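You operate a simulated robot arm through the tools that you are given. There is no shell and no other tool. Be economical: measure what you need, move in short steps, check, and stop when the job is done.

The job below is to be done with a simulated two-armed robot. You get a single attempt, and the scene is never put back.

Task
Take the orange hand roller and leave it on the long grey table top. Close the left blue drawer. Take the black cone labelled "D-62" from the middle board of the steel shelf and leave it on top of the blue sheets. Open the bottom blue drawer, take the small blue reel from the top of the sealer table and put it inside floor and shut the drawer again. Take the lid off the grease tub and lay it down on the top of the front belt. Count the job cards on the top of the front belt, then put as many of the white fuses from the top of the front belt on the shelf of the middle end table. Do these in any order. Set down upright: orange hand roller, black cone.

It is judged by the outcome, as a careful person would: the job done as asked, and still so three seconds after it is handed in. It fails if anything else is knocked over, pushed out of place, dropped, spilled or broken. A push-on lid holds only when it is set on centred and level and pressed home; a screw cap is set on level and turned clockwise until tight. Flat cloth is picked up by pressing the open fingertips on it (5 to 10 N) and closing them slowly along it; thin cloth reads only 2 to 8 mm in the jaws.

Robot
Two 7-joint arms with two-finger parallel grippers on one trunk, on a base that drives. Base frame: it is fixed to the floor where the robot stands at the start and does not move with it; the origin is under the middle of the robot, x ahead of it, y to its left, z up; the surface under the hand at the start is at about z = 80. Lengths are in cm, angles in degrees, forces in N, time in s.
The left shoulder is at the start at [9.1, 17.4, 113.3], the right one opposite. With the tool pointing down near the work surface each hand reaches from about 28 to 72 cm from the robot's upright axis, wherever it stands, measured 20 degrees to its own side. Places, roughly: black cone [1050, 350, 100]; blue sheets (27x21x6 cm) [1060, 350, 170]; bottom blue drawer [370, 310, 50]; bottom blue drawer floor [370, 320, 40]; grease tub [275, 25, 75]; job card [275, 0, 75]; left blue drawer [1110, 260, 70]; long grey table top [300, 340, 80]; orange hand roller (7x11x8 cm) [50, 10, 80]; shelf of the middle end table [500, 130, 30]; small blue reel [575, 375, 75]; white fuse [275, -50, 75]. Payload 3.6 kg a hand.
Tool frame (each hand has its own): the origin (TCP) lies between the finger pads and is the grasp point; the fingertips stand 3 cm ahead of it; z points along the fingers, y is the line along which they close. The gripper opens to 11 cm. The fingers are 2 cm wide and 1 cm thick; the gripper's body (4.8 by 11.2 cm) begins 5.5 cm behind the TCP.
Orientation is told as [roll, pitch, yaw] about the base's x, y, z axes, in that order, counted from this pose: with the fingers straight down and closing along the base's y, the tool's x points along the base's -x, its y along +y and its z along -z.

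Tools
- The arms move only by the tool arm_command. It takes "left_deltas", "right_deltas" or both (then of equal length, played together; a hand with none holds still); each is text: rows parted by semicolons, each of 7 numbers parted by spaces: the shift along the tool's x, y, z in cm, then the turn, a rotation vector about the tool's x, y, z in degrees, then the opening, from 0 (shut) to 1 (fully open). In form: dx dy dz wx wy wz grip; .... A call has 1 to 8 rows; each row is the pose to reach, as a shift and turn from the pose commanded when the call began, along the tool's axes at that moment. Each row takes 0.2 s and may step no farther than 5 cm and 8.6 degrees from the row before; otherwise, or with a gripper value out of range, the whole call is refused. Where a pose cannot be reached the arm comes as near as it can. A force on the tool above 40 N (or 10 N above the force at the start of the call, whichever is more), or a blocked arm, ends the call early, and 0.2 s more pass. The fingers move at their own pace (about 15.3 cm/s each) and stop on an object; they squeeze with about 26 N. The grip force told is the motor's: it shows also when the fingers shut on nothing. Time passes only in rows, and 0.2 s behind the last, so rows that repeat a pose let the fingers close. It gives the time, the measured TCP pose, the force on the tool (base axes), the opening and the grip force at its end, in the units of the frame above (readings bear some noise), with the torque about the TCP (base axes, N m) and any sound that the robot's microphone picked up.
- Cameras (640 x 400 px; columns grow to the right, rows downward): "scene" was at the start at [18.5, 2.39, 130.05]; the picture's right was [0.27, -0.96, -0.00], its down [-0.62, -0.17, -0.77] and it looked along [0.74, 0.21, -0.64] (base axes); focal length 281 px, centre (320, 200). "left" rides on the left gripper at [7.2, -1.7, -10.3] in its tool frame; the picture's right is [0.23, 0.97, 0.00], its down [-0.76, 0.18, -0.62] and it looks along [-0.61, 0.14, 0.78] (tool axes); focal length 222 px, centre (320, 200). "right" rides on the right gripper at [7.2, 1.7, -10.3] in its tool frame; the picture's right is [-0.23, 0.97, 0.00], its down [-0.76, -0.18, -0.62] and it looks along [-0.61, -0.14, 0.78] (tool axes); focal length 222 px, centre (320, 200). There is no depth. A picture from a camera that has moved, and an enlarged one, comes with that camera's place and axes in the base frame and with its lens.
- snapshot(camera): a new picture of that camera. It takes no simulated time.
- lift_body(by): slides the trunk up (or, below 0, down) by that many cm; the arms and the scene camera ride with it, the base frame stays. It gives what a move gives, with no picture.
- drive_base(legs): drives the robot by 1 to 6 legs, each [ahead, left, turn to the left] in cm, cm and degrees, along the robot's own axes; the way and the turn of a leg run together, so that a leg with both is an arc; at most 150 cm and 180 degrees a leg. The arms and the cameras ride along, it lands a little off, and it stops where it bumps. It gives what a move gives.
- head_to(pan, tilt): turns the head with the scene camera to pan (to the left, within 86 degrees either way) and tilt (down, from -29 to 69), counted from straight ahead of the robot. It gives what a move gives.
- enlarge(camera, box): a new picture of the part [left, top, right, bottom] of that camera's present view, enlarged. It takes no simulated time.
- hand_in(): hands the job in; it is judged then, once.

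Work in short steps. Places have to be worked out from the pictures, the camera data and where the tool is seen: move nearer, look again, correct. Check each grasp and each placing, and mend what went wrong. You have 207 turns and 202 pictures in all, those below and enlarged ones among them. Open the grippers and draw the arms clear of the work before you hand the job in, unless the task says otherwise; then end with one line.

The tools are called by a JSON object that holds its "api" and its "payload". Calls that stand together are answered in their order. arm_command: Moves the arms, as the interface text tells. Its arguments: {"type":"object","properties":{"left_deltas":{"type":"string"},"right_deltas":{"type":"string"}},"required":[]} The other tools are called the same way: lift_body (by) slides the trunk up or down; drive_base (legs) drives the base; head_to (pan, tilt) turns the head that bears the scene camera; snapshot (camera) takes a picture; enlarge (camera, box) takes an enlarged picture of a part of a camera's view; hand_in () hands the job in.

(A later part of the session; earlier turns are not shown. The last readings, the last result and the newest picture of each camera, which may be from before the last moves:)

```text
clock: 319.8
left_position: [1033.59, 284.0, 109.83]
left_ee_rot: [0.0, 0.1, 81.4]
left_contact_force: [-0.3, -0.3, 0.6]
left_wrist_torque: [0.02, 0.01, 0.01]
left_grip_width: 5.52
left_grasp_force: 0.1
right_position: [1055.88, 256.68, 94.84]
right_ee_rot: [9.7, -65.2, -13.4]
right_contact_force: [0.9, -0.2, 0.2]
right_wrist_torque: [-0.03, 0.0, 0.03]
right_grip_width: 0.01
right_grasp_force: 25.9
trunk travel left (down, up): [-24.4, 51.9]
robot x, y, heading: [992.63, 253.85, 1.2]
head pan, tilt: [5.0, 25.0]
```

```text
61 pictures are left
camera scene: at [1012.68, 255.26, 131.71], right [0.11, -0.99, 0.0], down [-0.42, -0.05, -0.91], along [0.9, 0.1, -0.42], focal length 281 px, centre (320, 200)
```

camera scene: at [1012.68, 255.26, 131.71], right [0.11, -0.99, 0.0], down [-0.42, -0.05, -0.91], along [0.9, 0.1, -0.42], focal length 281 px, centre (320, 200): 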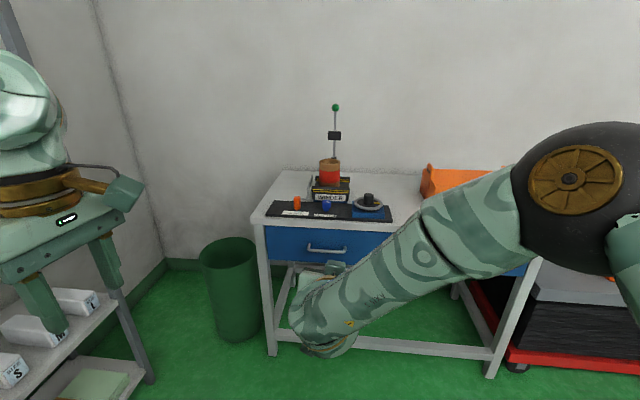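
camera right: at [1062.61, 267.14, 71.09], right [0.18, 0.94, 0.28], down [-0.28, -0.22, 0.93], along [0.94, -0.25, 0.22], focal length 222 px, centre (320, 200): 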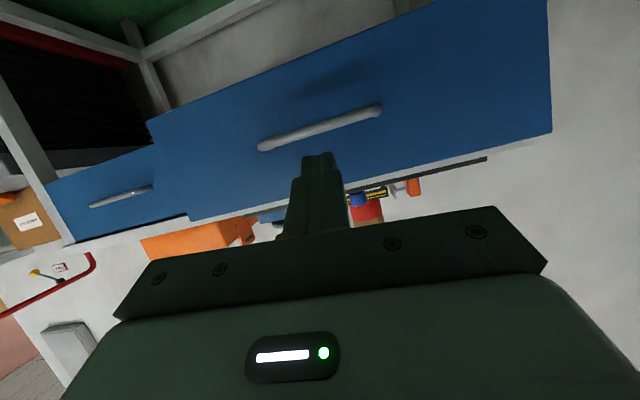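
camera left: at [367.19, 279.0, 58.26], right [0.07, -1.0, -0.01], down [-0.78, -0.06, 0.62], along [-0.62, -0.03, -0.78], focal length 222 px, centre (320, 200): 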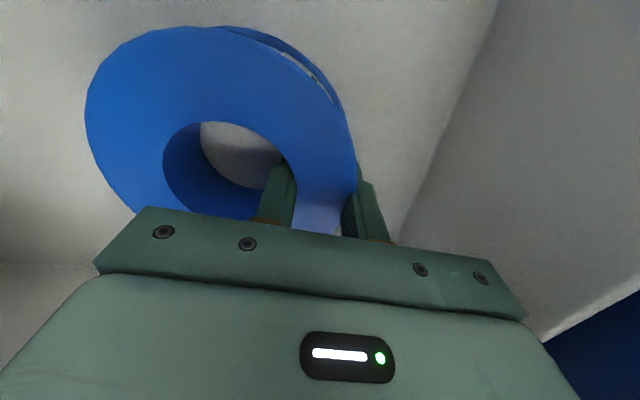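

Flush. Now I return the right hand to a fingers-down carry pose, then travel back toward the belt at x≈275.

{"api": "arm_command", "payload": {"right_deltas": "0.1 -1.6 -2.7 0.1 8.2 -0.8 0.5;0.3 -3.3 -5.4 0.2 16.4 -1.6 1;0.4 -4.9 -8.1 0.4 24.6 -2.4 1;0.5 -6.6 -10.8 0.5 32.8 -3.2 1;0.7 -8.2 -13.4 0.6 41 -4 1;0.8 -9.8 -16.1 0.7 49.2 -4.8 1;0.9 -11.5 -18.8 0.9 57.4 -5.6 1;1.05 -13.1 -21.5 1 65.6 -6.4 1"}}

{"api": "drive_base", "payload": {"legs": [[-10, -5, 88.8], [0, 150, 0], [0, 120, 0], [-25, 50, 0], [0, 140, 0], [-10, 130, 0]]}}

{"api": "head_to", "payload": {"pan": 85, "tilt": 20}}

{"api": "snapshot", "payload": {"camera": "scene"}}

```text
clock: 321.6
left_position: [1033.5, 283.93, 109.91]
left_ee_rot: [-0.2, 0.1, 81.4]
left_contact_force: [0.3, 0.2, 0.7]
left_wrist_torque: [0.01, -0.01, 0.0]
left_grip_width: 5.48
left_grasp_force: 0.0
right_position: [1034.64, 244.74, 102.05]
right_ee_rot: [0.0, 0.3, 0.2]
right_contact_force: [0.0, 0.1, 0.2]
right_wrist_torque: [0.0, 0.01, -0.02]
right_grip_width: 11.02
right_grasp_force: 0.1
trunk travel left (down, up): [-24.4, 51.9]
robot x, y, heading: [993.0, 254.11, 0.9]
head pan, tilt: [5.0, 25.0]
```

```text
clock: 353.9
left_position: [372.31, 238.95, 109.72]
left_ee_rot: [-0.2, 0.1, 172.1]
left_contact_force: [0.4, -0.1, -0.2]
left_wrist_torque: [0.01, -0.02, 0.01]
left_grip_width: 5.45
left_grasp_force: 0.1
right_position: [411.3, 240.56, 102.02]
right_ee_rot: [0.1, 0.2, 90.7]
right_contact_force: [0.4, 0.2, 0.0]
right_wrist_torque: [0.01, 0.02, 0.01]
right_grip_width: 11.02
right_grasp_force: 0.0
trunk travel left (down, up): [-24.4, 51.9]
robot x, y, heading: [402.71, 198.51, 91.9]
head pan, tilt: [5.0, 25.0]
```

```text
clock: 355.4
left_position: [372.32, 239.02, 109.89]
left_ee_rot: [-0.2, 0.1, 172.1]
left_contact_force: [-0.8, -0.7, -1.4]
left_wrist_torque: [-0.01, -0.03, -0.02]
left_grip_width: 5.5
left_grasp_force: 0.0
right_position: [411.44, 240.67, 101.89]
right_ee_rot: [0.1, 0.2, 90.7]
right_contact_force: [-0.3, 0.1, -0.3]
right_wrist_torque: [0.0, -0.03, 0.01]
right_grip_width: 11.0
right_grasp_force: 0.1
trunk travel left (down, up): [-24.4, 51.9]
robot x, y, heading: [402.46, 198.24, 91.7]
head pan, tilt: [85.0, 20.0]
```

```text
60 pictures are left
camera scene: at [393.25, 209.67, 132.55], right [0.06, 1.0, 0.0], down [0.34, -0.02, -0.94], along [-0.94, 0.05, -0.34], focal length 281 px, centre (320, 200)
```

scene: 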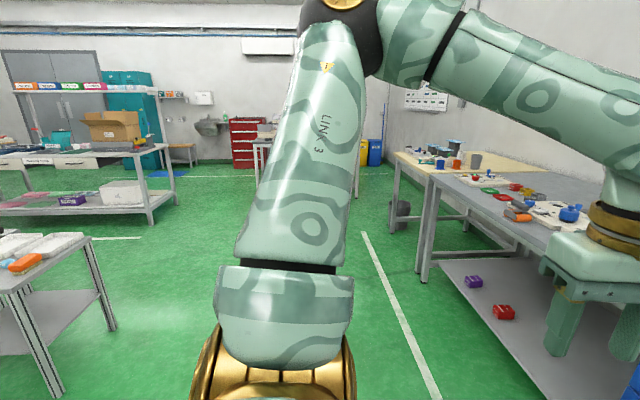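

The way is clear. I turn to look toward the belt area (−y side).

{"api": "drive_base", "payload": {"legs": [[0, 0, 130]]}}

{"api": "head_to", "payload": {"pan": 12, "tilt": 18}}

{"api": "snapshot", "payload": {"camera": "scene"}}

```text
clock: 361.2
left_position: [392.12, 149.25, 109.85]
left_ee_rot: [-0.2, 0.1, -57.0]
left_contact_force: [-0.4, 0.9, -0.1]
left_wrist_torque: [-0.01, -0.03, 0.0]
left_grip_width: 5.51
left_grasp_force: 0.0
right_position: [365.33, 177.59, 102.09]
right_ee_rot: [0.1, 0.2, -138.4]
right_contact_force: [0.0, 0.6, -0.1]
right_wrist_torque: [-0.03, -0.03, 0.04]
right_grip_width: 11.01
right_grasp_force: 0.0
trunk travel left (down, up): [-24.4, 51.9]
robot x, y, heading: [402.66, 198.45, -137.3]
head pan, tilt: [85.0, 20.0]
```

```text
clock: 362.7
left_position: [392.19, 149.22, 109.85]
left_ee_rot: [-0.2, 0.1, -57.0]
left_contact_force: [-0.2, 0.2, 0.2]
left_wrist_torque: [0.01, 0.0, 0.01]
left_grip_width: 5.51
left_grasp_force: 0.1
right_position: [365.23, 177.7, 102.0]
right_ee_rot: [0.1, 0.2, -138.3]
right_contact_force: [-0.2, 0.2, -0.6]
right_wrist_torque: [-0.06, 0.0, -0.01]
right_grip_width: 11.0
right_grasp_force: 0.0
trunk travel left (down, up): [-24.4, 51.9]
robot x, y, heading: [402.2, 198.75, -137.4]
head pan, tilt: [12.0, 18.0]
```

```text
59 pictures are left
camera scene: at [389.81, 183.98, 132.87], right [-0.82, 0.58, 0.0], down [0.18, 0.25, -0.95], along [-0.55, -0.78, -0.31], focal length 281 px, centre (320, 200)
```

scene: 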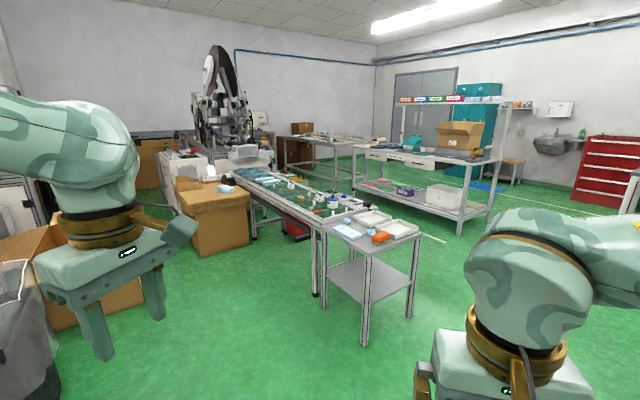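

The front belt runs along −y at x≈275, with an end table at its near end. I go down its +x side and face it (heading 180°).

{"api": "drive_base", "payload": {"legs": [[0, 0, -42.5], [28, 0, 0], [0, 120, 0], [0, 60, 0]]}}

{"api": "head_to", "payload": {"pan": 0, "tilt": 25}}

{"api": "snapshot", "payload": {"camera": "scene"}}

```text
clock: 375.1
left_position: [339.2, -8.15, 109.82]
left_ee_rot: [-0.3, 0.1, -97.9]
left_contact_force: [-0.5, 0.0, 0.0]
left_wrist_torque: [-0.03, -0.02, 0.0]
left_grip_width: 5.5
left_grasp_force: 0.1
right_position: [337.61, 30.89, 102.09]
right_ee_rot: [0.0, 0.0, -179.0]
right_contact_force: [-0.3, 0.5, 0.2]
right_wrist_torque: [0.03, 0.01, -0.01]
right_grip_width: 11.0
right_grasp_force: 0.0
trunk travel left (down, up): [-24.4, 51.9]
robot x, y, heading: [379.63, 22.65, -178.1]
head pan, tilt: [12.0, 18.0]
```

```text
clock: 375.8
left_position: [339.32, -8.05, 109.8]
left_ee_rot: [-0.2, 0.1, -97.8]
left_contact_force: [-0.2, 0.5, 0.0]
left_wrist_torque: [0.03, 0.02, -0.01]
left_grip_width: 5.5
left_grasp_force: 0.0
right_position: [337.48, 31.15, 102.11]
right_ee_rot: [0.1, 0.1, -179.0]
right_contact_force: [0.5, -0.1, -0.2]
right_wrist_torque: [-0.03, -0.01, -0.01]
right_grip_width: 11.0
right_grasp_force: 0.0
trunk travel left (down, up): [-24.4, 51.9]
robot x, y, heading: [379.6, 22.29, -178.1]
head pan, tilt: [0.0, 25.0]
```

```text
58 pictures are left
camera scene: at [360.05, 21.85, 131.74], right [-0.03, 1.0, 0.0], down [0.42, 0.01, -0.91], along [-0.91, -0.03, -0.42], focal length 281 px, centre (320, 200)
```

scene: 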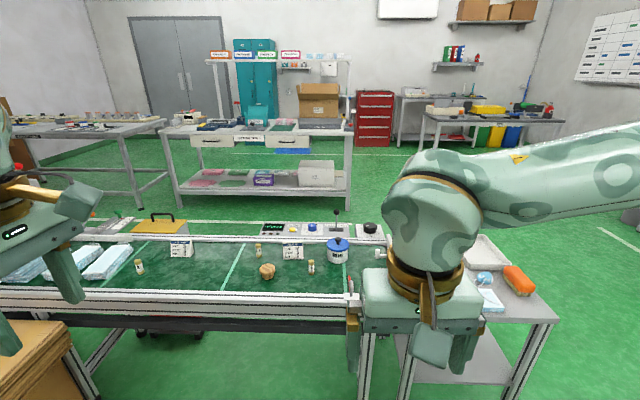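

The belt carries packs, white cards, fuses and a tub with a blue lid. I move closer and look down at it.

{"api": "drive_base", "payload": {"legs": [[30, 18, 0]]}}

{"api": "head_to", "payload": {"pan": 0, "tilt": 42}}

{"api": "snapshot", "payload": {"camera": "scene"}}

{"api": "head_to", "payload": {"pan": 40, "tilt": 35}}

{"api": "snapshot", "payload": {"camera": "scene"}}

```text
clock: 378.1
left_position: [309.7, -27.2, 109.8]
left_ee_rot: [-0.1, 0.1, -98.0]
left_contact_force: [-0.5, -0.5, -0.1]
left_wrist_torque: [-0.03, -0.01, 0.0]
left_grip_width: 5.5
left_grasp_force: 0.1
right_position: [308.04, 11.95, 101.98]
right_ee_rot: [0.0, 0.2, -179.3]
right_contact_force: [0.5, 0.7, 0.0]
right_wrist_torque: [0.0, -0.03, 0.0]
right_grip_width: 11.01
right_grasp_force: 0.0
trunk travel left (down, up): [-24.4, 51.9]
robot x, y, heading: [349.75, 3.14, -178.4]
head pan, tilt: [0.0, 25.0]
```

```text
clock: 378.9
left_position: [309.71, -27.06, 109.78]
left_ee_rot: [-0.3, 0.1, -97.9]
left_contact_force: [0.1, -1.4, 0.0]
left_wrist_torque: [0.02, -0.01, 0.02]
left_grip_width: 5.51
left_grasp_force: 0.0
right_position: [308.2, 11.96, 102.09]
right_ee_rot: [0.0, 0.1, -179.3]
right_contact_force: [0.0, 0.5, 0.2]
right_wrist_torque: [0.0, -0.03, -0.04]
right_grip_width: 11.0
right_grasp_force: 0.0
trunk travel left (down, up): [-24.4, 51.9]
robot x, y, heading: [350.01, 3.36, -178.3]
head pan, tilt: [0.0, 42.0]
```

```text
57 pictures are left
camera scene: at [331.46, 2.8, 129.12], right [-0.03, 1.0, 0.0], down [0.67, 0.02, -0.74], along [-0.74, -0.02, -0.67], focal length 281 px, centre (320, 200)
```

scene: 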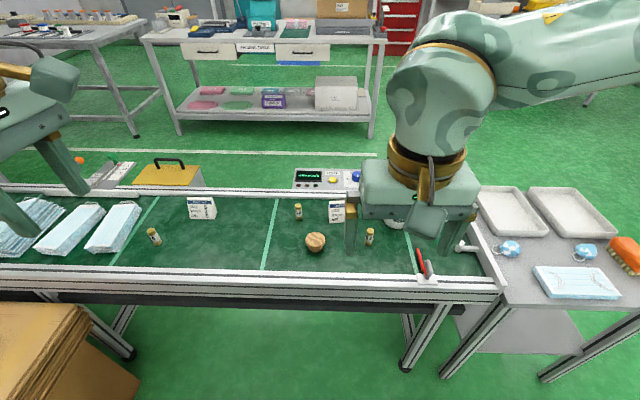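

```text
clock: 379.9
left_position: [309.68, -27.18, 109.78]
left_ee_rot: [-0.1, 0.2, -97.9]
left_contact_force: [-0.5, -0.1, 0.3]
left_wrist_torque: [-0.03, 0.02, -0.03]
left_grip_width: 5.5
left_grasp_force: 0.0
right_position: [308.04, 12.01, 102.04]
right_ee_rot: [0.0, 0.1, -179.4]
right_contact_force: [-0.3, 0.1, 0.5]
right_wrist_torque: [0.0, 0.01, 0.01]
right_grip_width: 11.01
right_grasp_force: 0.0
trunk travel left (down, up): [-24.4, 51.9]
robot x, y, heading: [349.68, 3.25, -177.8]
head pan, tilt: [40.0, 35.0]
```

```text
56 pictures are left
camera scene: at [333.24, -2.8, 130.16], right [-0.67, 0.75, 0.0], down [0.43, 0.38, -0.82], along [-0.61, -0.55, -0.57], focal length 281 px, centre (320, 200)
```

scene: 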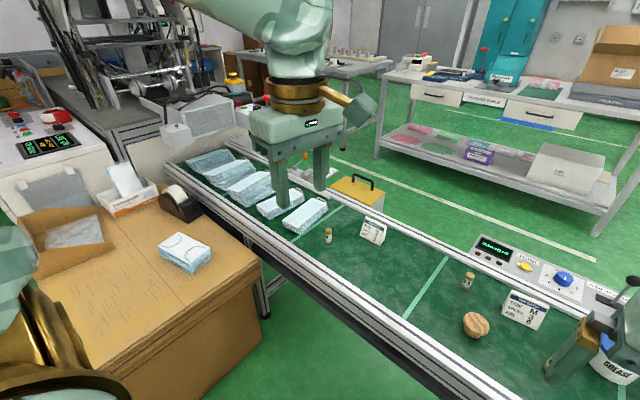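

Two standing cards are visible so far. I draw both hands back to see the whole belt and zoom on the cards.

{"api": "arm_command", "payload": {"right_deltas": "3 -2 -2 0 0 0 1;6 -5 -4 0 0 0 1;9 -8 -6 0 0 0 1;10 -12 -8 0 0 0 1"}}

{"api": "head_to", "payload": {"pan": 0, "tilt": 42}}

{"api": "snapshot", "payload": {"camera": "scene"}}

{"api": "enlarge", "payload": {"camera": "scene", "box": [120, 160, 440, 300]}}

```text
clock: 380.9
left_position: [309.75, -27.04, 109.91]
left_ee_rot: [-0.1, 0.1, -97.9]
left_contact_force: [-0.2, -0.9, 0.7]
left_wrist_torque: [-0.03, -0.04, 0.0]
left_grip_width: 5.5
left_grasp_force: 0.1
right_position: [317.99, 24.18, 109.94]
right_ee_rot: [0.1, 0.1, -179.2]
right_contact_force: [-0.2, 0.4, 0.1]
right_wrist_torque: [-0.06, 0.0, 0.0]
right_grip_width: 10.96
right_grasp_force: 0.1
trunk travel left (down, up): [-24.4, 51.9]
robot x, y, heading: [350.23, 3.21, -178.2]
head pan, tilt: [40.0, 35.0]
```

```text
clock: 382.0
left_position: [309.79, -27.06, 109.87]
left_ee_rot: [-0.2, 0.2, -97.9]
left_contact_force: [0.8, -0.4, 0.0]
left_wrist_torque: [-0.02, -0.01, -0.04]
left_grip_width: 5.52
left_grasp_force: 0.1
right_position: [317.99, 24.12, 109.73]
right_ee_rot: [0.1, 0.2, -179.3]
right_contact_force: [0.0, 0.4, 0.9]
right_wrist_torque: [-0.01, -0.01, 0.0]
right_grip_width: 10.99
right_grasp_force: 0.2
trunk travel left (down, up): [-24.4, 51.9]
robot x, y, heading: [350.31, 3.51, -178.3]
head pan, tilt: [0.0, 42.0]
```

```text
55 pictures are left
camera scene: at [331.46, 2.79, 129.11], right [-0.03, 1.0, 0.0], down [0.67, 0.02, -0.74], along [-0.74, -0.02, -0.67], focal length 281 px, centre (320, 200)
```

scene: 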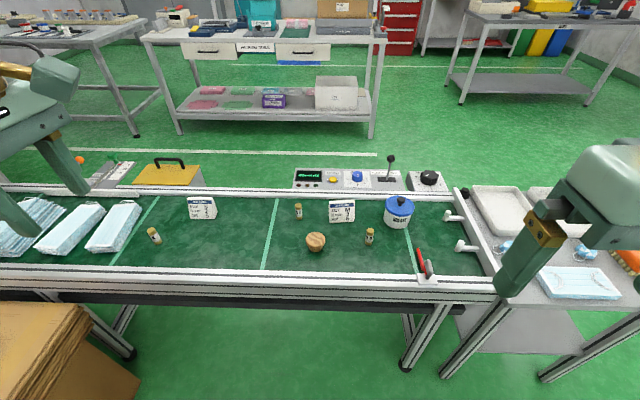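

```text
2.00 times, centred on (280, 230) of scene
camera zoom: at [331.46, 2.79, 129.11], right [-0.03, 1.0, 0.0], down [0.67, 0.02, -0.74], along [-0.74, -0.02, -0.67], focal length 562 px, centre (400, 140)
```

zoom: 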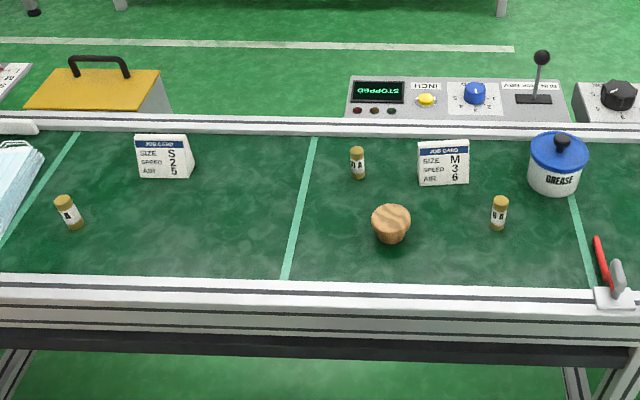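

There are 2 job cards ("S 2 5" and "M 3 6") and 3 fuses, so 2 fuses must be moved. First the tub: I bring the right hand toward it and look with its camera.

{"api": "arm_command", "payload": {"right_deltas": "-4.5 1 0 0 0 0 1;-9 2 0 0 0 0 1;-13.5 3 0 0 0 0 1;-18 4 0.5 0 0 0 1;-20 5 1 0 0 0 1"}}

{"api": "snapshot", "payload": {"camera": "right"}}

```text
clock: 383.2
left_position: [309.69, -27.13, 109.78]
left_ee_rot: [-0.3, 0.1, -98.0]
left_contact_force: [0.4, -0.6, 0.4]
left_wrist_torque: [0.02, 0.0, 0.01]
left_grip_width: 5.49
left_grasp_force: 0.0
right_position: [297.83, 18.79, 108.79]
right_ee_rot: [0.1, 0.2, -179.2]
right_contact_force: [-0.6, 0.0, -0.2]
right_wrist_torque: [0.0, 0.01, 0.0]
right_grip_width: 11.0
right_grasp_force: 0.1
trunk travel left (down, up): [-24.4, 51.9]
robot x, y, heading: [350.31, 3.24, -177.9]
head pan, tilt: [0.0, 42.0]
```

```text
53 pictures are left
camera right: at [305.11, 17.23, 119.34], right [-0.21, -0.98, 0.0], down [-0.77, 0.17, 0.62], along [-0.61, 0.13, -0.78], focal length 222 px, centre (320, 200)
```

right: 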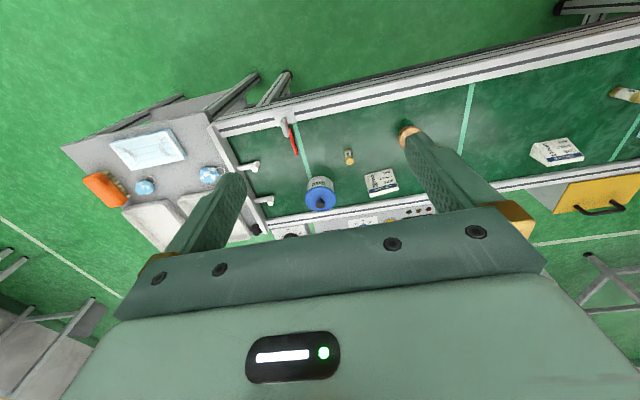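

Triangulating: the lid's knob is at about (272.6, 24, 77.5), so the belt surface is z≈66. I drive 15 cm closer and lower the trunk.

{"api": "drive_base", "payload": {"legs": [[15, -2, -2]]}}

{"api": "lift_body", "payload": {"by": -14}}

{"api": "snapshot", "payload": {"camera": "scene"}}

{"api": "snapshot", "payload": {"camera": "right"}}

```text
clock: 384.6
left_position: [293.37, -23.81, 109.81]
left_ee_rot: [0.0, 0.1, -100.0]
left_contact_force: [0.0, 0.1, -0.3]
left_wrist_torque: [-0.02, -0.02, -0.02]
left_grip_width: 5.51
left_grasp_force: 0.0
right_position: [283.35, 22.75, 108.84]
right_ee_rot: [0.1, 0.2, 178.5]
right_contact_force: [0.8, 0.3, 0.8]
right_wrist_torque: [-0.01, -0.04, -0.02]
right_grip_width: 11.01
right_grasp_force: 0.0
trunk travel left (down, up): [-24.4, 51.9]
robot x, y, heading: [335.02, 5.25, 179.7]
head pan, tilt: [0.0, 42.0]
```

```text
clock: 386.3
left_position: [293.55, -23.79, 95.89]
left_ee_rot: [-0.2, 0.1, -100.0]
left_contact_force: [0.2, 0.1, 0.4]
left_wrist_torque: [0.0, 0.01, 0.02]
left_grip_width: 5.5
left_grasp_force: 0.0
right_position: [283.56, 22.59, 95.01]
right_ee_rot: [0.1, 0.1, 178.6]
right_contact_force: [-0.4, 0.1, -0.3]
right_wrist_torque: [0.02, 0.04, -0.01]
right_grip_width: 11.02
right_grasp_force: 0.2
trunk travel left (down, up): [-10.4, 65.9]
robot x, y, heading: [334.96, 4.94, 179.1]
head pan, tilt: [0.0, 42.0]
```

```text
52 pictures are left
camera scene: at [308.5, 5.4, 114.39], right [0.01, 1.0, 0.0], down [0.67, 0.0, -0.74], along [-0.74, 0.0, -0.67], focal length 281 px, centre (320, 200)
```

scene: 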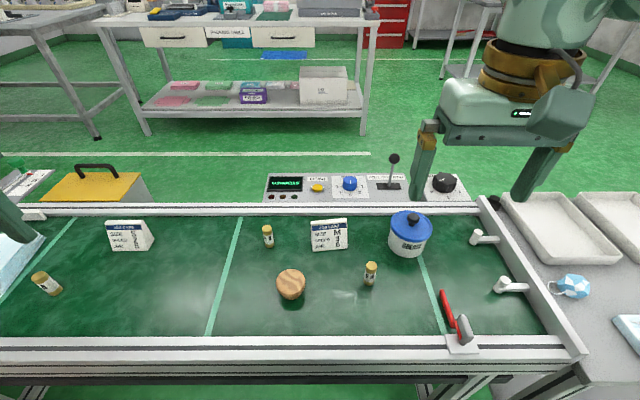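

```text
51 pictures are left
camera right: at [290.67, 20.77, 105.43], right [-0.25, -0.97, 0.0], down [-0.76, 0.2, 0.62], along [-0.6, 0.16, -0.78], focal length 222 px, centre (320, 200)
```

right: 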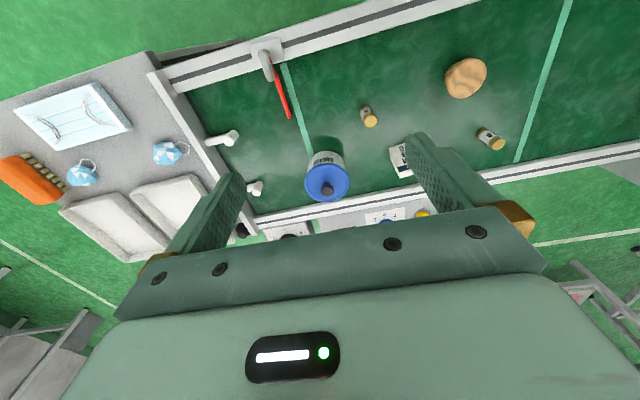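

The triangulation is poorly conditioned so I use the hand camera with a known hand displacement: I move the hand over and slightly down.

{"api": "arm_command", "payload": {"right_deltas": "-3 -0.7 1 0 0 0 1;-6 -1.4 2 0 0 0 1;-9 -2 3 0 0 0 1;-11 -2.5 4 0 0 0 1;-11 -2.5 4 0 0 0 1"}}

{"api": "snapshot", "payload": {"camera": "right"}}

```text
clock: 387.5
left_position: [293.47, -23.72, 95.72]
left_ee_rot: [-0.2, 0.0, -100.0]
left_contact_force: [0.3, -0.4, 0.3]
left_wrist_torque: [0.0, 0.02, 0.03]
left_grip_width: 5.51
left_grasp_force: 0.0
right_position: [272.52, 25.48, 90.7]
right_ee_rot: [0.0, 0.1, 178.5]
right_contact_force: [-0.4, 0.3, -0.8]
right_wrist_torque: [-0.01, 0.02, -0.01]
right_grip_width: 10.99
right_grasp_force: 0.1
trunk travel left (down, up): [-10.4, 65.9]
robot x, y, heading: [334.81, 5.2, 179.9]
head pan, tilt: [0.0, 42.0]
```

```text
50 pictures are left
camera right: at [279.63, 23.61, 101.25], right [-0.25, -0.97, 0.0], down [-0.76, 0.2, 0.62], along [-0.6, 0.16, -0.78], focal length 222 px, centre (320, 200)
```

right: 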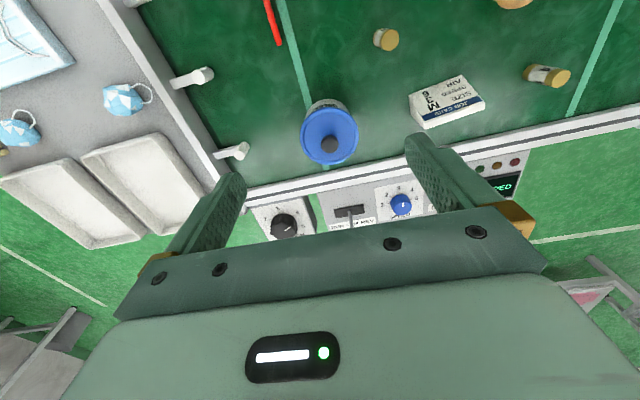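

Parallax gives the knob at about (265.6, 25.8), top z≈69.5. I move over it and down to z≈78.

{"api": "arm_command", "payload": {"right_deltas": "-3.5 -0.1 3 0 0 0 0.6;-6.9 -0.3 6 0 0 0 0.5;-6.9 -0.3 9.5 0 0 0 0.5;-6.9 -0.3 12.7 0 0 0 0.45;-6.9 -0.3 12.7 0 0 0 0.45"}}

{"api": "snapshot", "payload": {"camera": "right"}}

{"api": "snapshot", "payload": {"camera": "scene"}}

```text
clock: 388.7
left_position: [293.53, -23.67, 95.85]
left_ee_rot: [-0.2, 0.1, -100.0]
left_contact_force: [-0.6, -0.2, -0.6]
left_wrist_torque: [-0.01, 0.03, -0.01]
left_grip_width: 5.46
left_grasp_force: 0.1
right_position: [265.77, 25.81, 78.35]
right_ee_rot: [0.1, 0.0, 178.6]
right_contact_force: [0.5, -0.2, 1.2]
right_wrist_torque: [0.0, 0.03, 0.0]
right_grip_width: 4.96
right_grasp_force: 0.1
right hand out of reach, approached as far as the arm can: row 2, 3
trunk travel left (down, up): [-10.4, 65.9]
robot x, y, heading: [335.06, 5.22, 179.8]
head pan, tilt: [0.0, 42.0]
```

```text
49 pictures are left
camera right: at [272.94, 23.92, 88.78], right [-0.25, -0.97, 0.0], down [-0.76, 0.2, 0.62], along [-0.6, 0.16, -0.78], focal length 222 px, centre (320, 200)
```

right: 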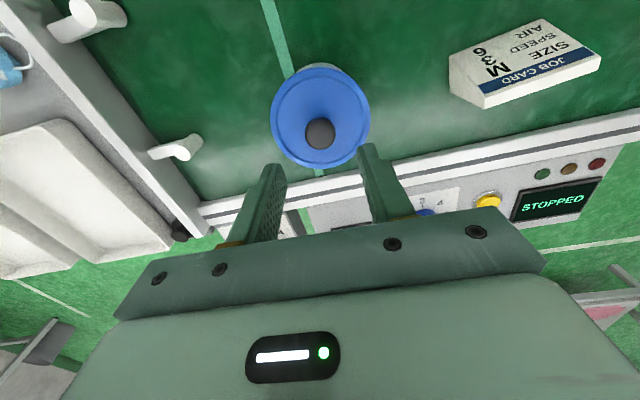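

```text
48 pictures are left
camera scene: at [308.49, 5.38, 114.38], right [0.01, 1.0, 0.0], down [0.67, 0.0, -0.74], along [-0.74, 0.0, -0.67], focal length 281 px, centre (320, 200)
```

scene: 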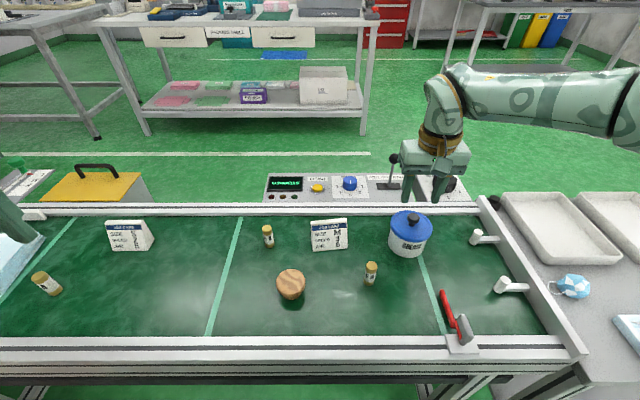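

The knob lies exactly on the hand's axis, about 9 cm below. I descend and close on the knob.

{"api": "arm_command", "payload": {"right_deltas": "0 0 3 0 0 0 0.45;0 0 5.5 0 0 0 0.45;0 0 7 0 0 0 0.45;0 0 7.6 0 0 0 0.45;0 0 7.6 0 0 0 0.2;0 0 7.6 0 0 0 0;0 0 7.6 0 0 0 0;0 0 7.6 0 0 0 0"}}

{"api": "snapshot", "payload": {"camera": "right"}}

```text
clock: 389.6
left_position: [293.8, -23.72, 96.03]
left_ee_rot: [-0.3, 0.0, -100.2]
left_contact_force: [0.8, -0.1, 0.5]
left_wrist_torque: [0.03, 0.0, -0.01]
left_grip_width: 5.51
left_grasp_force: 0.1
right_position: [265.73, 25.85, 71.89]
right_ee_rot: [0.4, -0.7, 178.1]
right_contact_force: [13.7, -0.8, 27.4]
right_wrist_torque: [0.46, -0.56, -0.4]
right_grip_width: 4.97
right_grasp_force: 0.2
trunk travel left (down, up): [-10.4, 65.9]
robot x, y, heading: [335.16, 4.83, 179.7]
head pan, tilt: [0.0, 42.0]
stopped in row 4 (right hand): the force on the tool passed its limit at 48 N (the readings are from after the stop); the commanded pose is now the measured one
```

```text
47 pictures are left
camera right: at [272.92, 23.97, 82.25], right [-0.26, -0.97, 0.01], down [-0.75, 0.21, 0.63], along [-0.61, 0.16, -0.78], focal length 222 px, centre (320, 200)
```

right: 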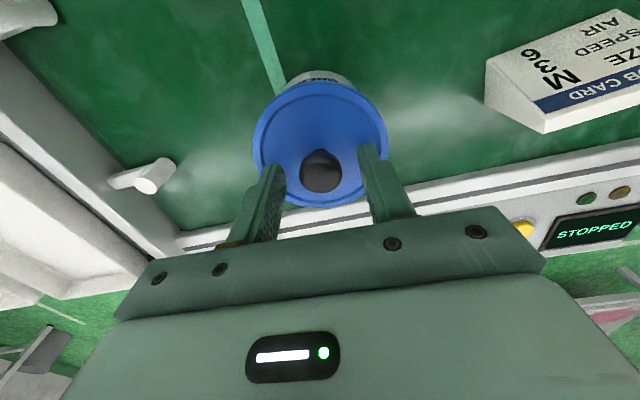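

Contact came a bit early. I check with the scene camera what touches.

{"api": "enlarge", "payload": {"camera": "scene", "box": [340, 130, 500, 270]}}

```text
2.86 times, centred on (420, 200) of scene
camera zoom: at [308.88, 5.36, 114.5], right [0.01, 1.0, 0.0], down [0.67, 0.0, -0.75], along [-0.75, 0.01, -0.67], focal length 803 px, centre (34, 200)
```

zoom: 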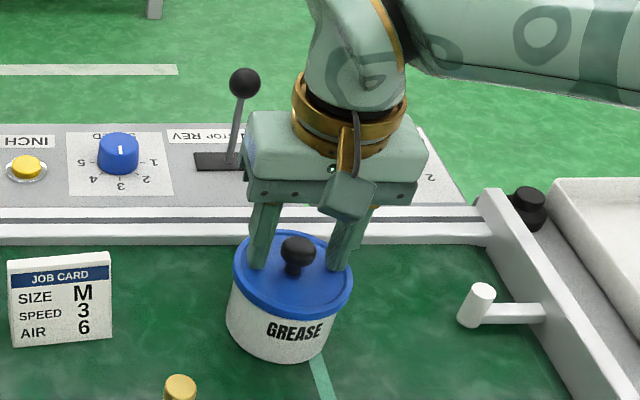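

The tips rest on the lid itself, astride the knob, which stands 2–3 cm up. I raise 0.8 cm and close.

{"api": "arm_command", "payload": {"right_deltas": "0.3 0 -0.8 0 0 0 0.45;0.3 0 -0.8 0 0 0 0.2;0.3 0 -0.8 0 0 0 0;0.3 0 -0.8 0 0 0 0;0.3 0 -0.8 0 0 0 0"}}

{"api": "enlarge", "payload": {"camera": "scene", "box": [340, 130, 500, 270]}}

```text
clock: 390.9
left_position: [293.61, -23.83, 95.86]
left_ee_rot: [-0.2, 0.0, -100.0]
left_contact_force: [-0.8, -0.3, -0.5]
left_wrist_torque: [-0.01, 0.0, -0.06]
left_grip_width: 5.49
left_grasp_force: 0.0
right_position: [265.8, 25.97, 71.95]
right_ee_rot: [0.2, -0.4, 178.4]
right_contact_force: [-0.8, -0.2, -0.1]
right_wrist_torque: [-0.01, -0.01, -0.01]
right_grip_width: 2.4
right_grasp_force: 26.5
trunk travel left (down, up): [-10.4, 65.9]
robot x, y, heading: [334.97, 4.94, 179.4]
head pan, tilt: [0.0, 42.0]
heard: snap
```

```text
2.86 times, centred on (420, 200) of scene
camera zoom: at [308.44, 5.41, 114.35], right [0.01, 1.0, 0.0], down [0.67, 0.0, -0.74], along [-0.74, 0.0, -0.67], focal length 803 px, centre (34, 200)
```

zoom: 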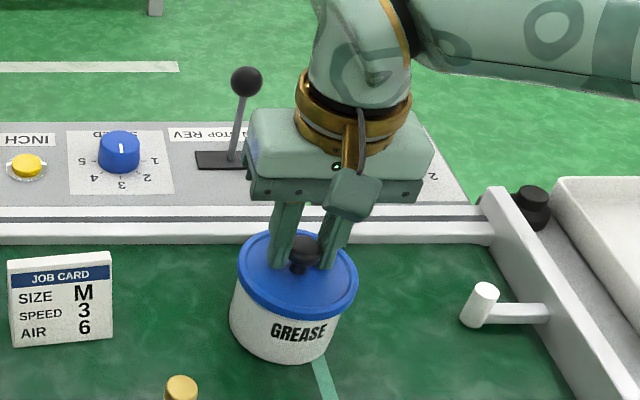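

The knob is held (2.4 cm). I lift gently and watch whether the lid parts from the tub.

{"api": "arm_command", "payload": {"right_deltas": "0 0 -0.7 0 0 0 0;0 0 -1.5 0 0 0 0;0 0 -2.5 0 0 0 0;0 0 -4 0 0 0 0"}}

{"api": "enlarge", "payload": {"camera": "scene", "box": [340, 130, 500, 270]}}

```text
clock: 391.9
left_position: [293.65, -23.74, 95.96]
left_ee_rot: [-0.1, 0.1, -100.1]
left_contact_force: [-0.5, 0.7, -0.4]
left_wrist_torque: [0.01, 0.0, -0.01]
left_grip_width: 5.5
left_grasp_force: 0.1
right_position: [265.82, 25.98, 76.1]
right_ee_rot: [0.3, -0.4, 178.5]
right_contact_force: [0.3, -0.1, -0.7]
right_wrist_torque: [0.03, 0.04, -0.04]
right_grip_width: 2.39
right_grasp_force: 26.0
trunk travel left (down, up): [-10.4, 65.9]
robot x, y, heading: [334.87, 5.28, 179.4]
head pan, tilt: [0.0, 42.0]
```

```text
2.86 times, centred on (420, 200) of scene
camera zoom: at [308.46, 5.41, 114.36], right [0.01, 1.0, 0.0], down [0.67, 0.0, -0.74], along [-0.74, 0.0, -0.67], focal length 803 px, centre (34, 200)
```

zoom: 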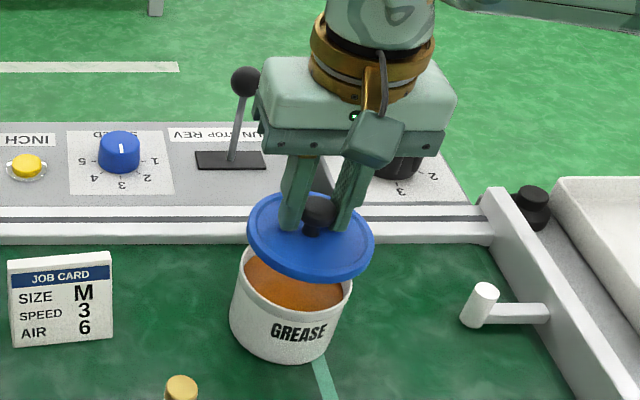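

The lid is off. I raise it and carry it left to a free stretch of belt around (280, −20), between the muffin and the left fuse.

{"api": "arm_command", "payload": {"right_deltas": "0 0 -4.5 0 0 0 0;2 0 -9 0 0 0 0;6 0 -11 0 0 0 0;10 0 -11 0 0 0 0;13 0 -11 0 0 0 0"}}

{"api": "drive_base", "payload": {"legs": [[0, 25, 0]]}}

{"api": "arm_command", "payload": {"right_deltas": "0 4.5 0 0 0 0 0;0 9 0 0 0 0 0;0 13.5 0 0 0 0 0;0 18 2 0 0 0 0;0 20 5 0 0 0 0;0 20 5 0 0 0 0"}}

{"api": "snapshot", "payload": {"camera": "scene"}}

{"api": "snapshot", "payload": {"camera": "right"}}

```text
clock: 393.1
left_position: [293.5, -23.71, 95.86]
left_ee_rot: [-0.2, 0.0, -100.1]
left_contact_force: [-0.2, -0.8, -0.6]
left_wrist_torque: [-0.01, -0.02, -0.05]
left_grip_width: 5.52
left_grasp_force: 0.1
right_position: [278.72, 25.55, 87.04]
right_ee_rot: [0.2, -0.4, 178.4]
right_contact_force: [0.0, 0.9, -0.6]
right_wrist_torque: [-0.03, 0.01, -0.02]
right_grip_width: 2.39
right_grasp_force: 26.2
trunk travel left (down, up): [-10.4, 65.9]
robot x, y, heading: [335.03, 5.19, 179.8]
head pan, tilt: [0.0, 42.0]
```

```text
clock: 394.9
left_position: [293.36, -48.75, 95.74]
left_ee_rot: [-0.2, 0.0, -100.0]
left_contact_force: [-0.3, 0.0, 0.7]
left_wrist_torque: [0.02, -0.01, 0.02]
left_grip_width: 5.48
left_grasp_force: 0.1
right_position: [278.55, 0.53, 87.05]
right_ee_rot: [0.2, -0.4, 178.4]
right_contact_force: [-0.5, -0.1, -0.5]
right_wrist_torque: [0.01, -0.05, -0.01]
right_grip_width: 2.39
right_grasp_force: 26.1
trunk travel left (down, up): [-10.4, 65.9]
robot x, y, heading: [334.8, -19.92, 179.4]
head pan, tilt: [0.0, 42.0]
```

```text
clock: 396.3
left_position: [293.4, -48.74, 95.8]
left_ee_rot: [-0.2, -0.1, -100.1]
left_contact_force: [-0.1, -0.6, -1.0]
left_wrist_torque: [0.01, -0.01, 0.02]
left_grip_width: 5.47
left_grasp_force: 0.0
right_position: [278.09, -19.46, 81.99]
right_ee_rot: [0.3, -0.4, 178.4]
right_contact_force: [0.5, -0.1, -0.5]
right_wrist_torque: [-0.03, -0.03, 0.0]
right_grip_width: 2.42
right_grasp_force: 26.4
trunk travel left (down, up): [-10.4, 65.9]
robot x, y, heading: [334.62, -19.62, 179.4]
head pan, tilt: [0.0, 42.0]
```

```text
43 pictures are left
camera scene: at [308.29, -19.55, 114.36], right [0.01, 1.0, 0.0], down [0.67, -0.01, -0.74], along [-0.74, 0.01, -0.67], focal length 281 px, centre (320, 200)
```

scene: 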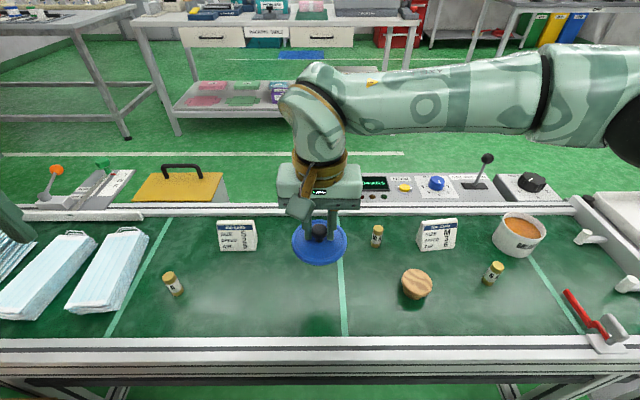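

```text
42 pictures are left
camera right: at [285.39, -21.4, 92.38], right [-0.26, -0.97, 0.01], down [-0.75, 0.2, 0.63], along [-0.61, 0.16, -0.78], focal length 222 px, centre (320, 200)
```

right: 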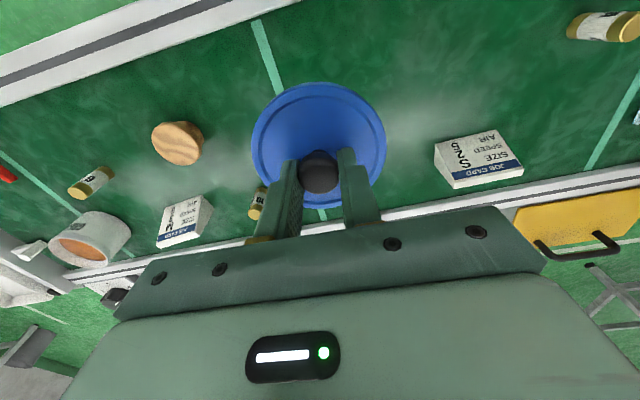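

Directly below is free belt. I lower the lid until it touches.

{"api": "arm_command", "payload": {"right_deltas": "0 0 4 0 0 0 0;0 0 8 0 0 0 0;0 0 11 0 0 0 0;0 0 12.5 0 0 0 0;0 0 13.5 0 0 0 0;0 0 14.5 0 0 0 0;0 0 15.5 0 0 0 0;0 0 16.5 0 0 0 0"}}

{"api": "enlarge", "payload": {"camera": "scene", "box": [220, 160, 420, 320]}}

```text
clock: 398.1
left_position: [293.54, -48.73, 95.77]
left_ee_rot: [-0.5, -0.1, -100.1]
left_contact_force: [-0.4, 1.3, -0.1]
left_wrist_torque: [-0.01, -0.02, -0.02]
left_grip_width: 5.5
left_grasp_force: 0.0
right_position: [277.87, -19.55, 65.98]
right_ee_rot: [0.4, -0.7, 178.3]
right_contact_force: [4.0, 5.8, 29.5]
right_wrist_torque: [0.14, -0.23, -0.03]
right_grip_width: 2.42
right_grasp_force: 26.2
trunk travel left (down, up): [-10.4, 65.9]
robot x, y, heading: [334.77, -19.79, 179.4]
head pan, tilt: [0.0, 42.0]
```

```text
2.50 times, centred on (320, 240) of scene
camera zoom: at [308.56, -19.52, 114.49], right [0.01, 1.0, 0.0], down [0.67, -0.01, -0.74], along [-0.74, 0.01, -0.67], focal length 703 px, centre (320, 100)
```

zoom: 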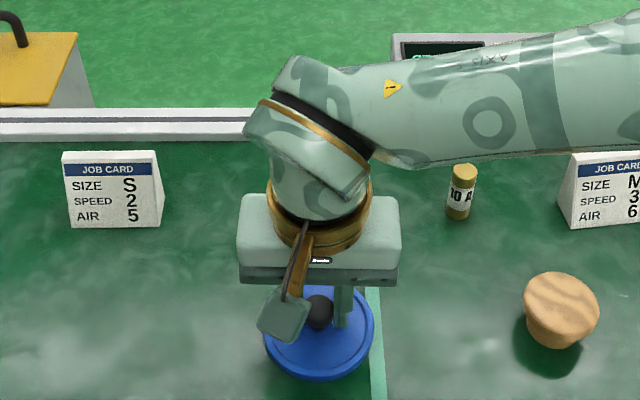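

The lid rests on the belt. I ease up, open, and rise.

{"api": "arm_command", "payload": {"right_deltas": "0 0 -0.4 0 0 0 0;0 0 -0.4 0 0 0 0.4;0 0 -0.4 0 0 0 0.4;0 0 -4 0 0 0 0.4;0 0 -8 0 0 0 0.4;0 0 -12.5 0 0 0 0.4;0 0 -17 0 0 0 0.4;0 0 -20 0 0 0 0.4"}}

{"api": "snapshot", "payload": {"camera": "scene"}}

{"api": "snapshot", "payload": {"camera": "right"}}

```text
clock: 399.9
left_position: [293.35, -48.67, 95.86]
left_ee_rot: [-0.2, -0.1, -100.2]
left_contact_force: [-0.9, 0.1, 0.8]
left_wrist_torque: [-0.02, -0.01, -0.01]
left_grip_width: 5.52
left_grasp_force: 0.0
right_position: [278.14, -19.21, 85.62]
right_ee_rot: [0.3, -0.4, 178.4]
right_contact_force: [-1.0, -0.2, 0.3]
right_wrist_torque: [0.02, -0.03, 0.04]
right_grip_width: 4.39
right_grasp_force: 0.0
trunk travel left (down, up): [-10.4, 65.9]
robot x, y, heading: [334.78, -19.61, 179.5]
head pan, tilt: [0.0, 42.0]
```

```text
40 pictures are left
camera scene: at [308.3, -19.57, 114.36], right [0.01, 1.0, 0.0], down [0.67, 0.0, -0.74], along [-0.74, 0.01, -0.67], focal length 281 px, centre (320, 200)
```

scene: 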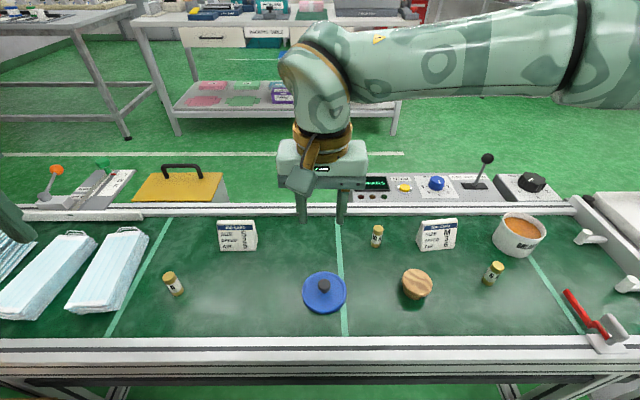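

```text
39 pictures are left
camera right: at [285.31, -21.08, 96.0], right [-0.25, -0.97, 0.01], down [-0.75, 0.2, 0.63], along [-0.61, 0.16, -0.78], focal length 222 px, centre (320, 200)
```

right: 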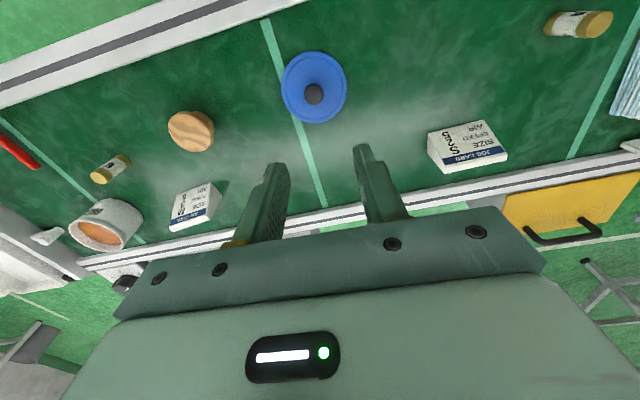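

The lid lies flat on the belt. Next the fuses: left one ≈(278, −48), right one ≈(276.5, 16.7). I bring the left hand over the first and the right hand over the second.

{"api": "arm_command", "payload": {"left_deltas": "-0.25 -1.9 1.5 0 0 0 0.5;-0.5 -3.8 3 0 0 0 0.5;-0.75 -5.7 4.5 0 0 0 0.5;-1 -7.6 6 0 0 0 0.5;-1.25 -9.5 7.5 0 0 0 0.5;-1.5 -11.4 9 0 0 0 0.5;-1.75 -13.4 10.5 0 0 0 0.5;-2 -15.3 12 0 0 0 0.5", "right_deltas": "-0.3 -4.5 0 0 0 0 0.5;-0.6 -9 0 0 0 0 0.5;-1 -13.5 0 0 0 0 0.5;-1.3 -18 0 0 0 0 0.5;-1.6 -22.5 0 0 0 0 0.5;-2 -27 0.5 0 0 0 0.5;-2.3 -31.5 1 0 0 0 0.5;-2.6 -35.9 1 0 0 0 0.5"}}

{"api": "snapshot", "payload": {"camera": "left"}}

{"api": "snapshot", "payload": {"camera": "right"}}

```text
clock: 401.7
left_position: [277.81, -48.15, 83.6]
left_ee_rot: [-0.3, 0.1, -100.1]
left_contact_force: [0.6, -0.2, -0.4]
left_wrist_torque: [0.03, 0.0, 0.03]
left_grip_width: 5.5
left_grasp_force: 0.1
right_position: [276.6, 14.3, 84.31]
right_ee_rot: [0.2, -0.5, 178.4]
right_contact_force: [0.7, -0.2, -0.8]
right_wrist_torque: [0.01, -0.02, 0.0]
right_grip_width: 5.49
right_grasp_force: 0.0
right hand out of reach, approached as far as the arm can: row 8
trunk travel left (down, up): [-10.4, 65.9]
robot x, y, heading: [334.81, -20.02, 179.6]
head pan, tilt: [0.0, 42.0]
```

```text
38 pictures are left
camera left: at [277.51, -40.76, 93.84], right [1.0, 0.05, 0.0], down [0.04, -0.78, 0.62], along [0.03, -0.62, -0.78], focal length 222 px, centre (320, 200)
```

left: 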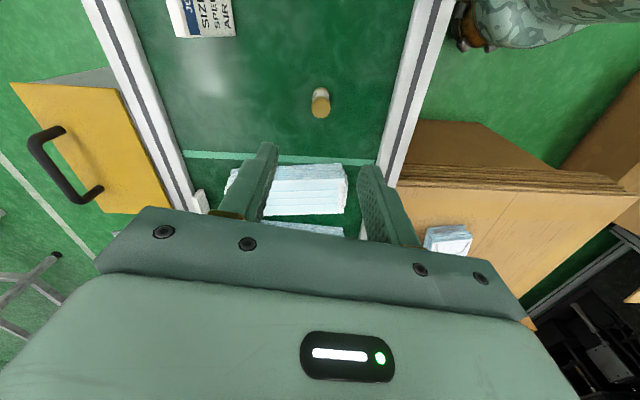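

```text
37 pictures are left
camera right: at [283.88, 12.44, 94.66], right [-0.25, -0.97, 0.01], down [-0.75, 0.2, 0.63], along [-0.61, 0.16, -0.78], focal length 222 px, centre (320, 200)
```

right: 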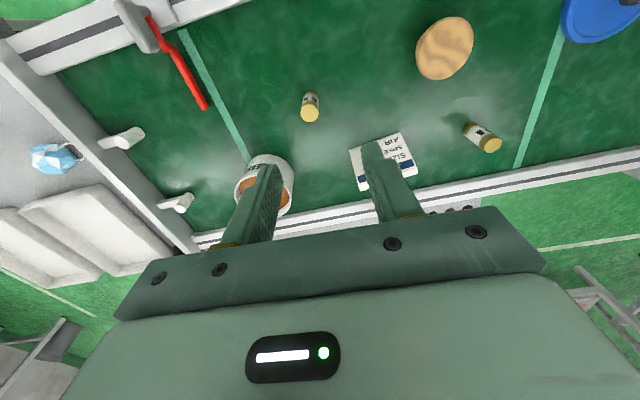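

The left fuse top is at (277.9, −48.8), nearly on the axis. I lower the left hand and close on the fuse.

{"api": "arm_command", "payload": {"left_deltas": "-0.3 0 4.5 0 0 0 0.5;-0.7 0.1 9 0 0 0 0.5;-0.7 0.1 13.5 0 0 0 0.5;-0.7 0.1 16.5 0 0 0 0.5;-0.7 0.1 18.2 0 0 0 0.5;-0.7 0.1 18.2 0 0 0 0.2;-0.7 0.1 18.2 0 0 0 0;-0.7 0.1 18.2 0 0 0 0"}}

{"api": "snapshot", "payload": {"camera": "left"}}

```text
clock: 403.5
left_position: [277.85, -48.61, 65.56]
left_ee_rot: [-0.2, 0.0, -100.1]
left_contact_force: [0.0, -0.2, 0.0]
left_wrist_torque: [-0.01, -0.04, 0.0]
left_grip_width: 2.12
left_grasp_force: 26.0
right_position: [276.73, 14.38, 84.19]
right_ee_rot: [0.3, -0.3, 178.3]
right_contact_force: [0.7, 0.3, 0.1]
right_wrist_torque: [-0.03, 0.0, -0.02]
right_grip_width: 5.49
right_grasp_force: 0.1
trunk travel left (down, up): [-10.4, 65.9]
robot x, y, heading: [334.77, -19.77, 179.6]
head pan, tilt: [0.0, 42.0]
```

```text
36 pictures are left
camera left: at [277.59, -41.28, 75.81], right [1.0, 0.05, 0.0], down [0.04, -0.78, 0.62], along [0.03, -0.62, -0.78], focal length 222 px, centre (320, 200)
```

left: 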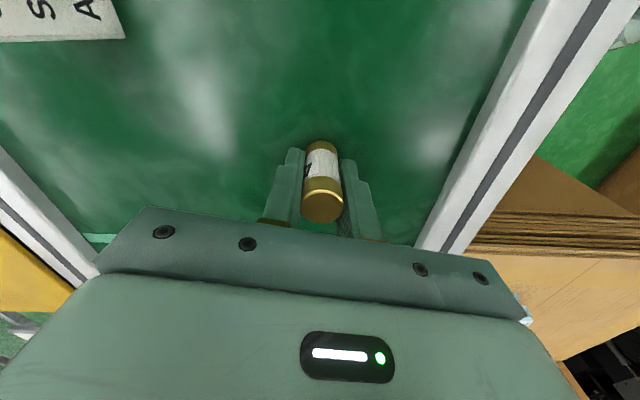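

Fuse one is held. I lift it, and shift the base 7 cm toward the second fuse.

{"api": "arm_command", "payload": {"left_deltas": "0 0 -4.5 0 0 0 0;0 0 -9 0 0 0 0;0 0 -13.5 0 0 0 0;0 0 -18 0 0 0 0;0 0 -20 0 0 0 0"}}

{"api": "drive_base", "payload": {"legs": [[0, -7, 0]]}}

{"api": "snapshot", "payload": {"camera": "right"}}

{"api": "snapshot", "payload": {"camera": "left"}}

```text
clock: 404.7
left_position: [277.96, -48.5, 85.52]
left_ee_rot: [-0.1, 0.1, -100.1]
left_contact_force: [-0.1, 1.0, -1.2]
left_wrist_torque: [0.0, -0.01, -0.04]
left_grip_width: 2.13
left_grasp_force: 25.9
right_position: [276.58, 14.47, 84.21]
right_ee_rot: [0.3, -0.4, 178.3]
right_contact_force: [1.5, 0.1, 0.2]
right_wrist_torque: [0.01, 0.03, -0.01]
right_grip_width: 5.5
right_grasp_force: 0.0
trunk travel left (down, up): [-10.4, 65.9]
robot x, y, heading: [334.68, -20.19, 179.7]
head pan, tilt: [0.0, 42.0]
```

```text
clock: 405.7
left_position: [277.89, -41.27, 85.65]
left_ee_rot: [-0.1, -0.1, -100.2]
left_contact_force: [-0.4, 1.1, 0.1]
left_wrist_torque: [-0.05, 0.02, 0.02]
left_grip_width: 2.12
left_grasp_force: 26.2
right_position: [276.76, 21.57, 84.3]
right_ee_rot: [0.3, -0.4, 178.5]
right_contact_force: [0.6, 0.3, 0.2]
right_wrist_torque: [-0.01, 0.02, -0.01]
right_grip_width: 5.49
right_grasp_force: 0.2
trunk travel left (down, up): [-10.4, 65.9]
robot x, y, heading: [334.88, -12.89, 179.5]
head pan, tilt: [0.0, 42.0]
```

```text
35 pictures are left
camera right: at [284.01, 19.68, 94.65], right [-0.26, -0.97, 0.01], down [-0.75, 0.2, 0.63], along [-0.61, 0.16, -0.78], focal length 222 px, centre (320, 200)
```

right: 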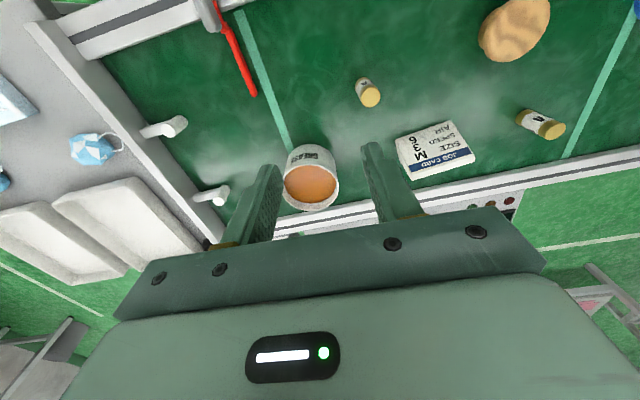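

```text
34 pictures are left
camera left: at [277.64, -33.95, 95.83], right [1.0, 0.05, 0.0], down [0.04, -0.78, 0.62], along [0.03, -0.62, -0.78], focal length 222 px, centre (320, 200)
```

left: 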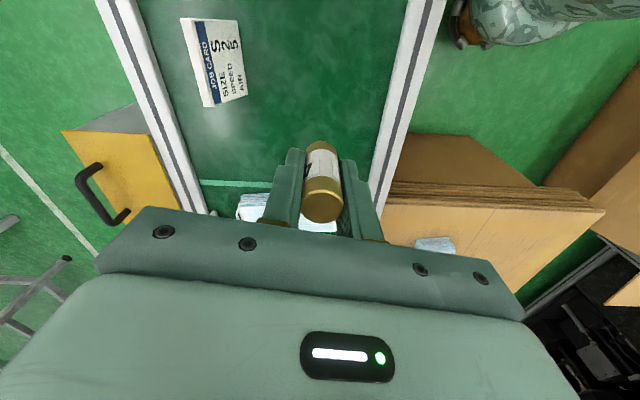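

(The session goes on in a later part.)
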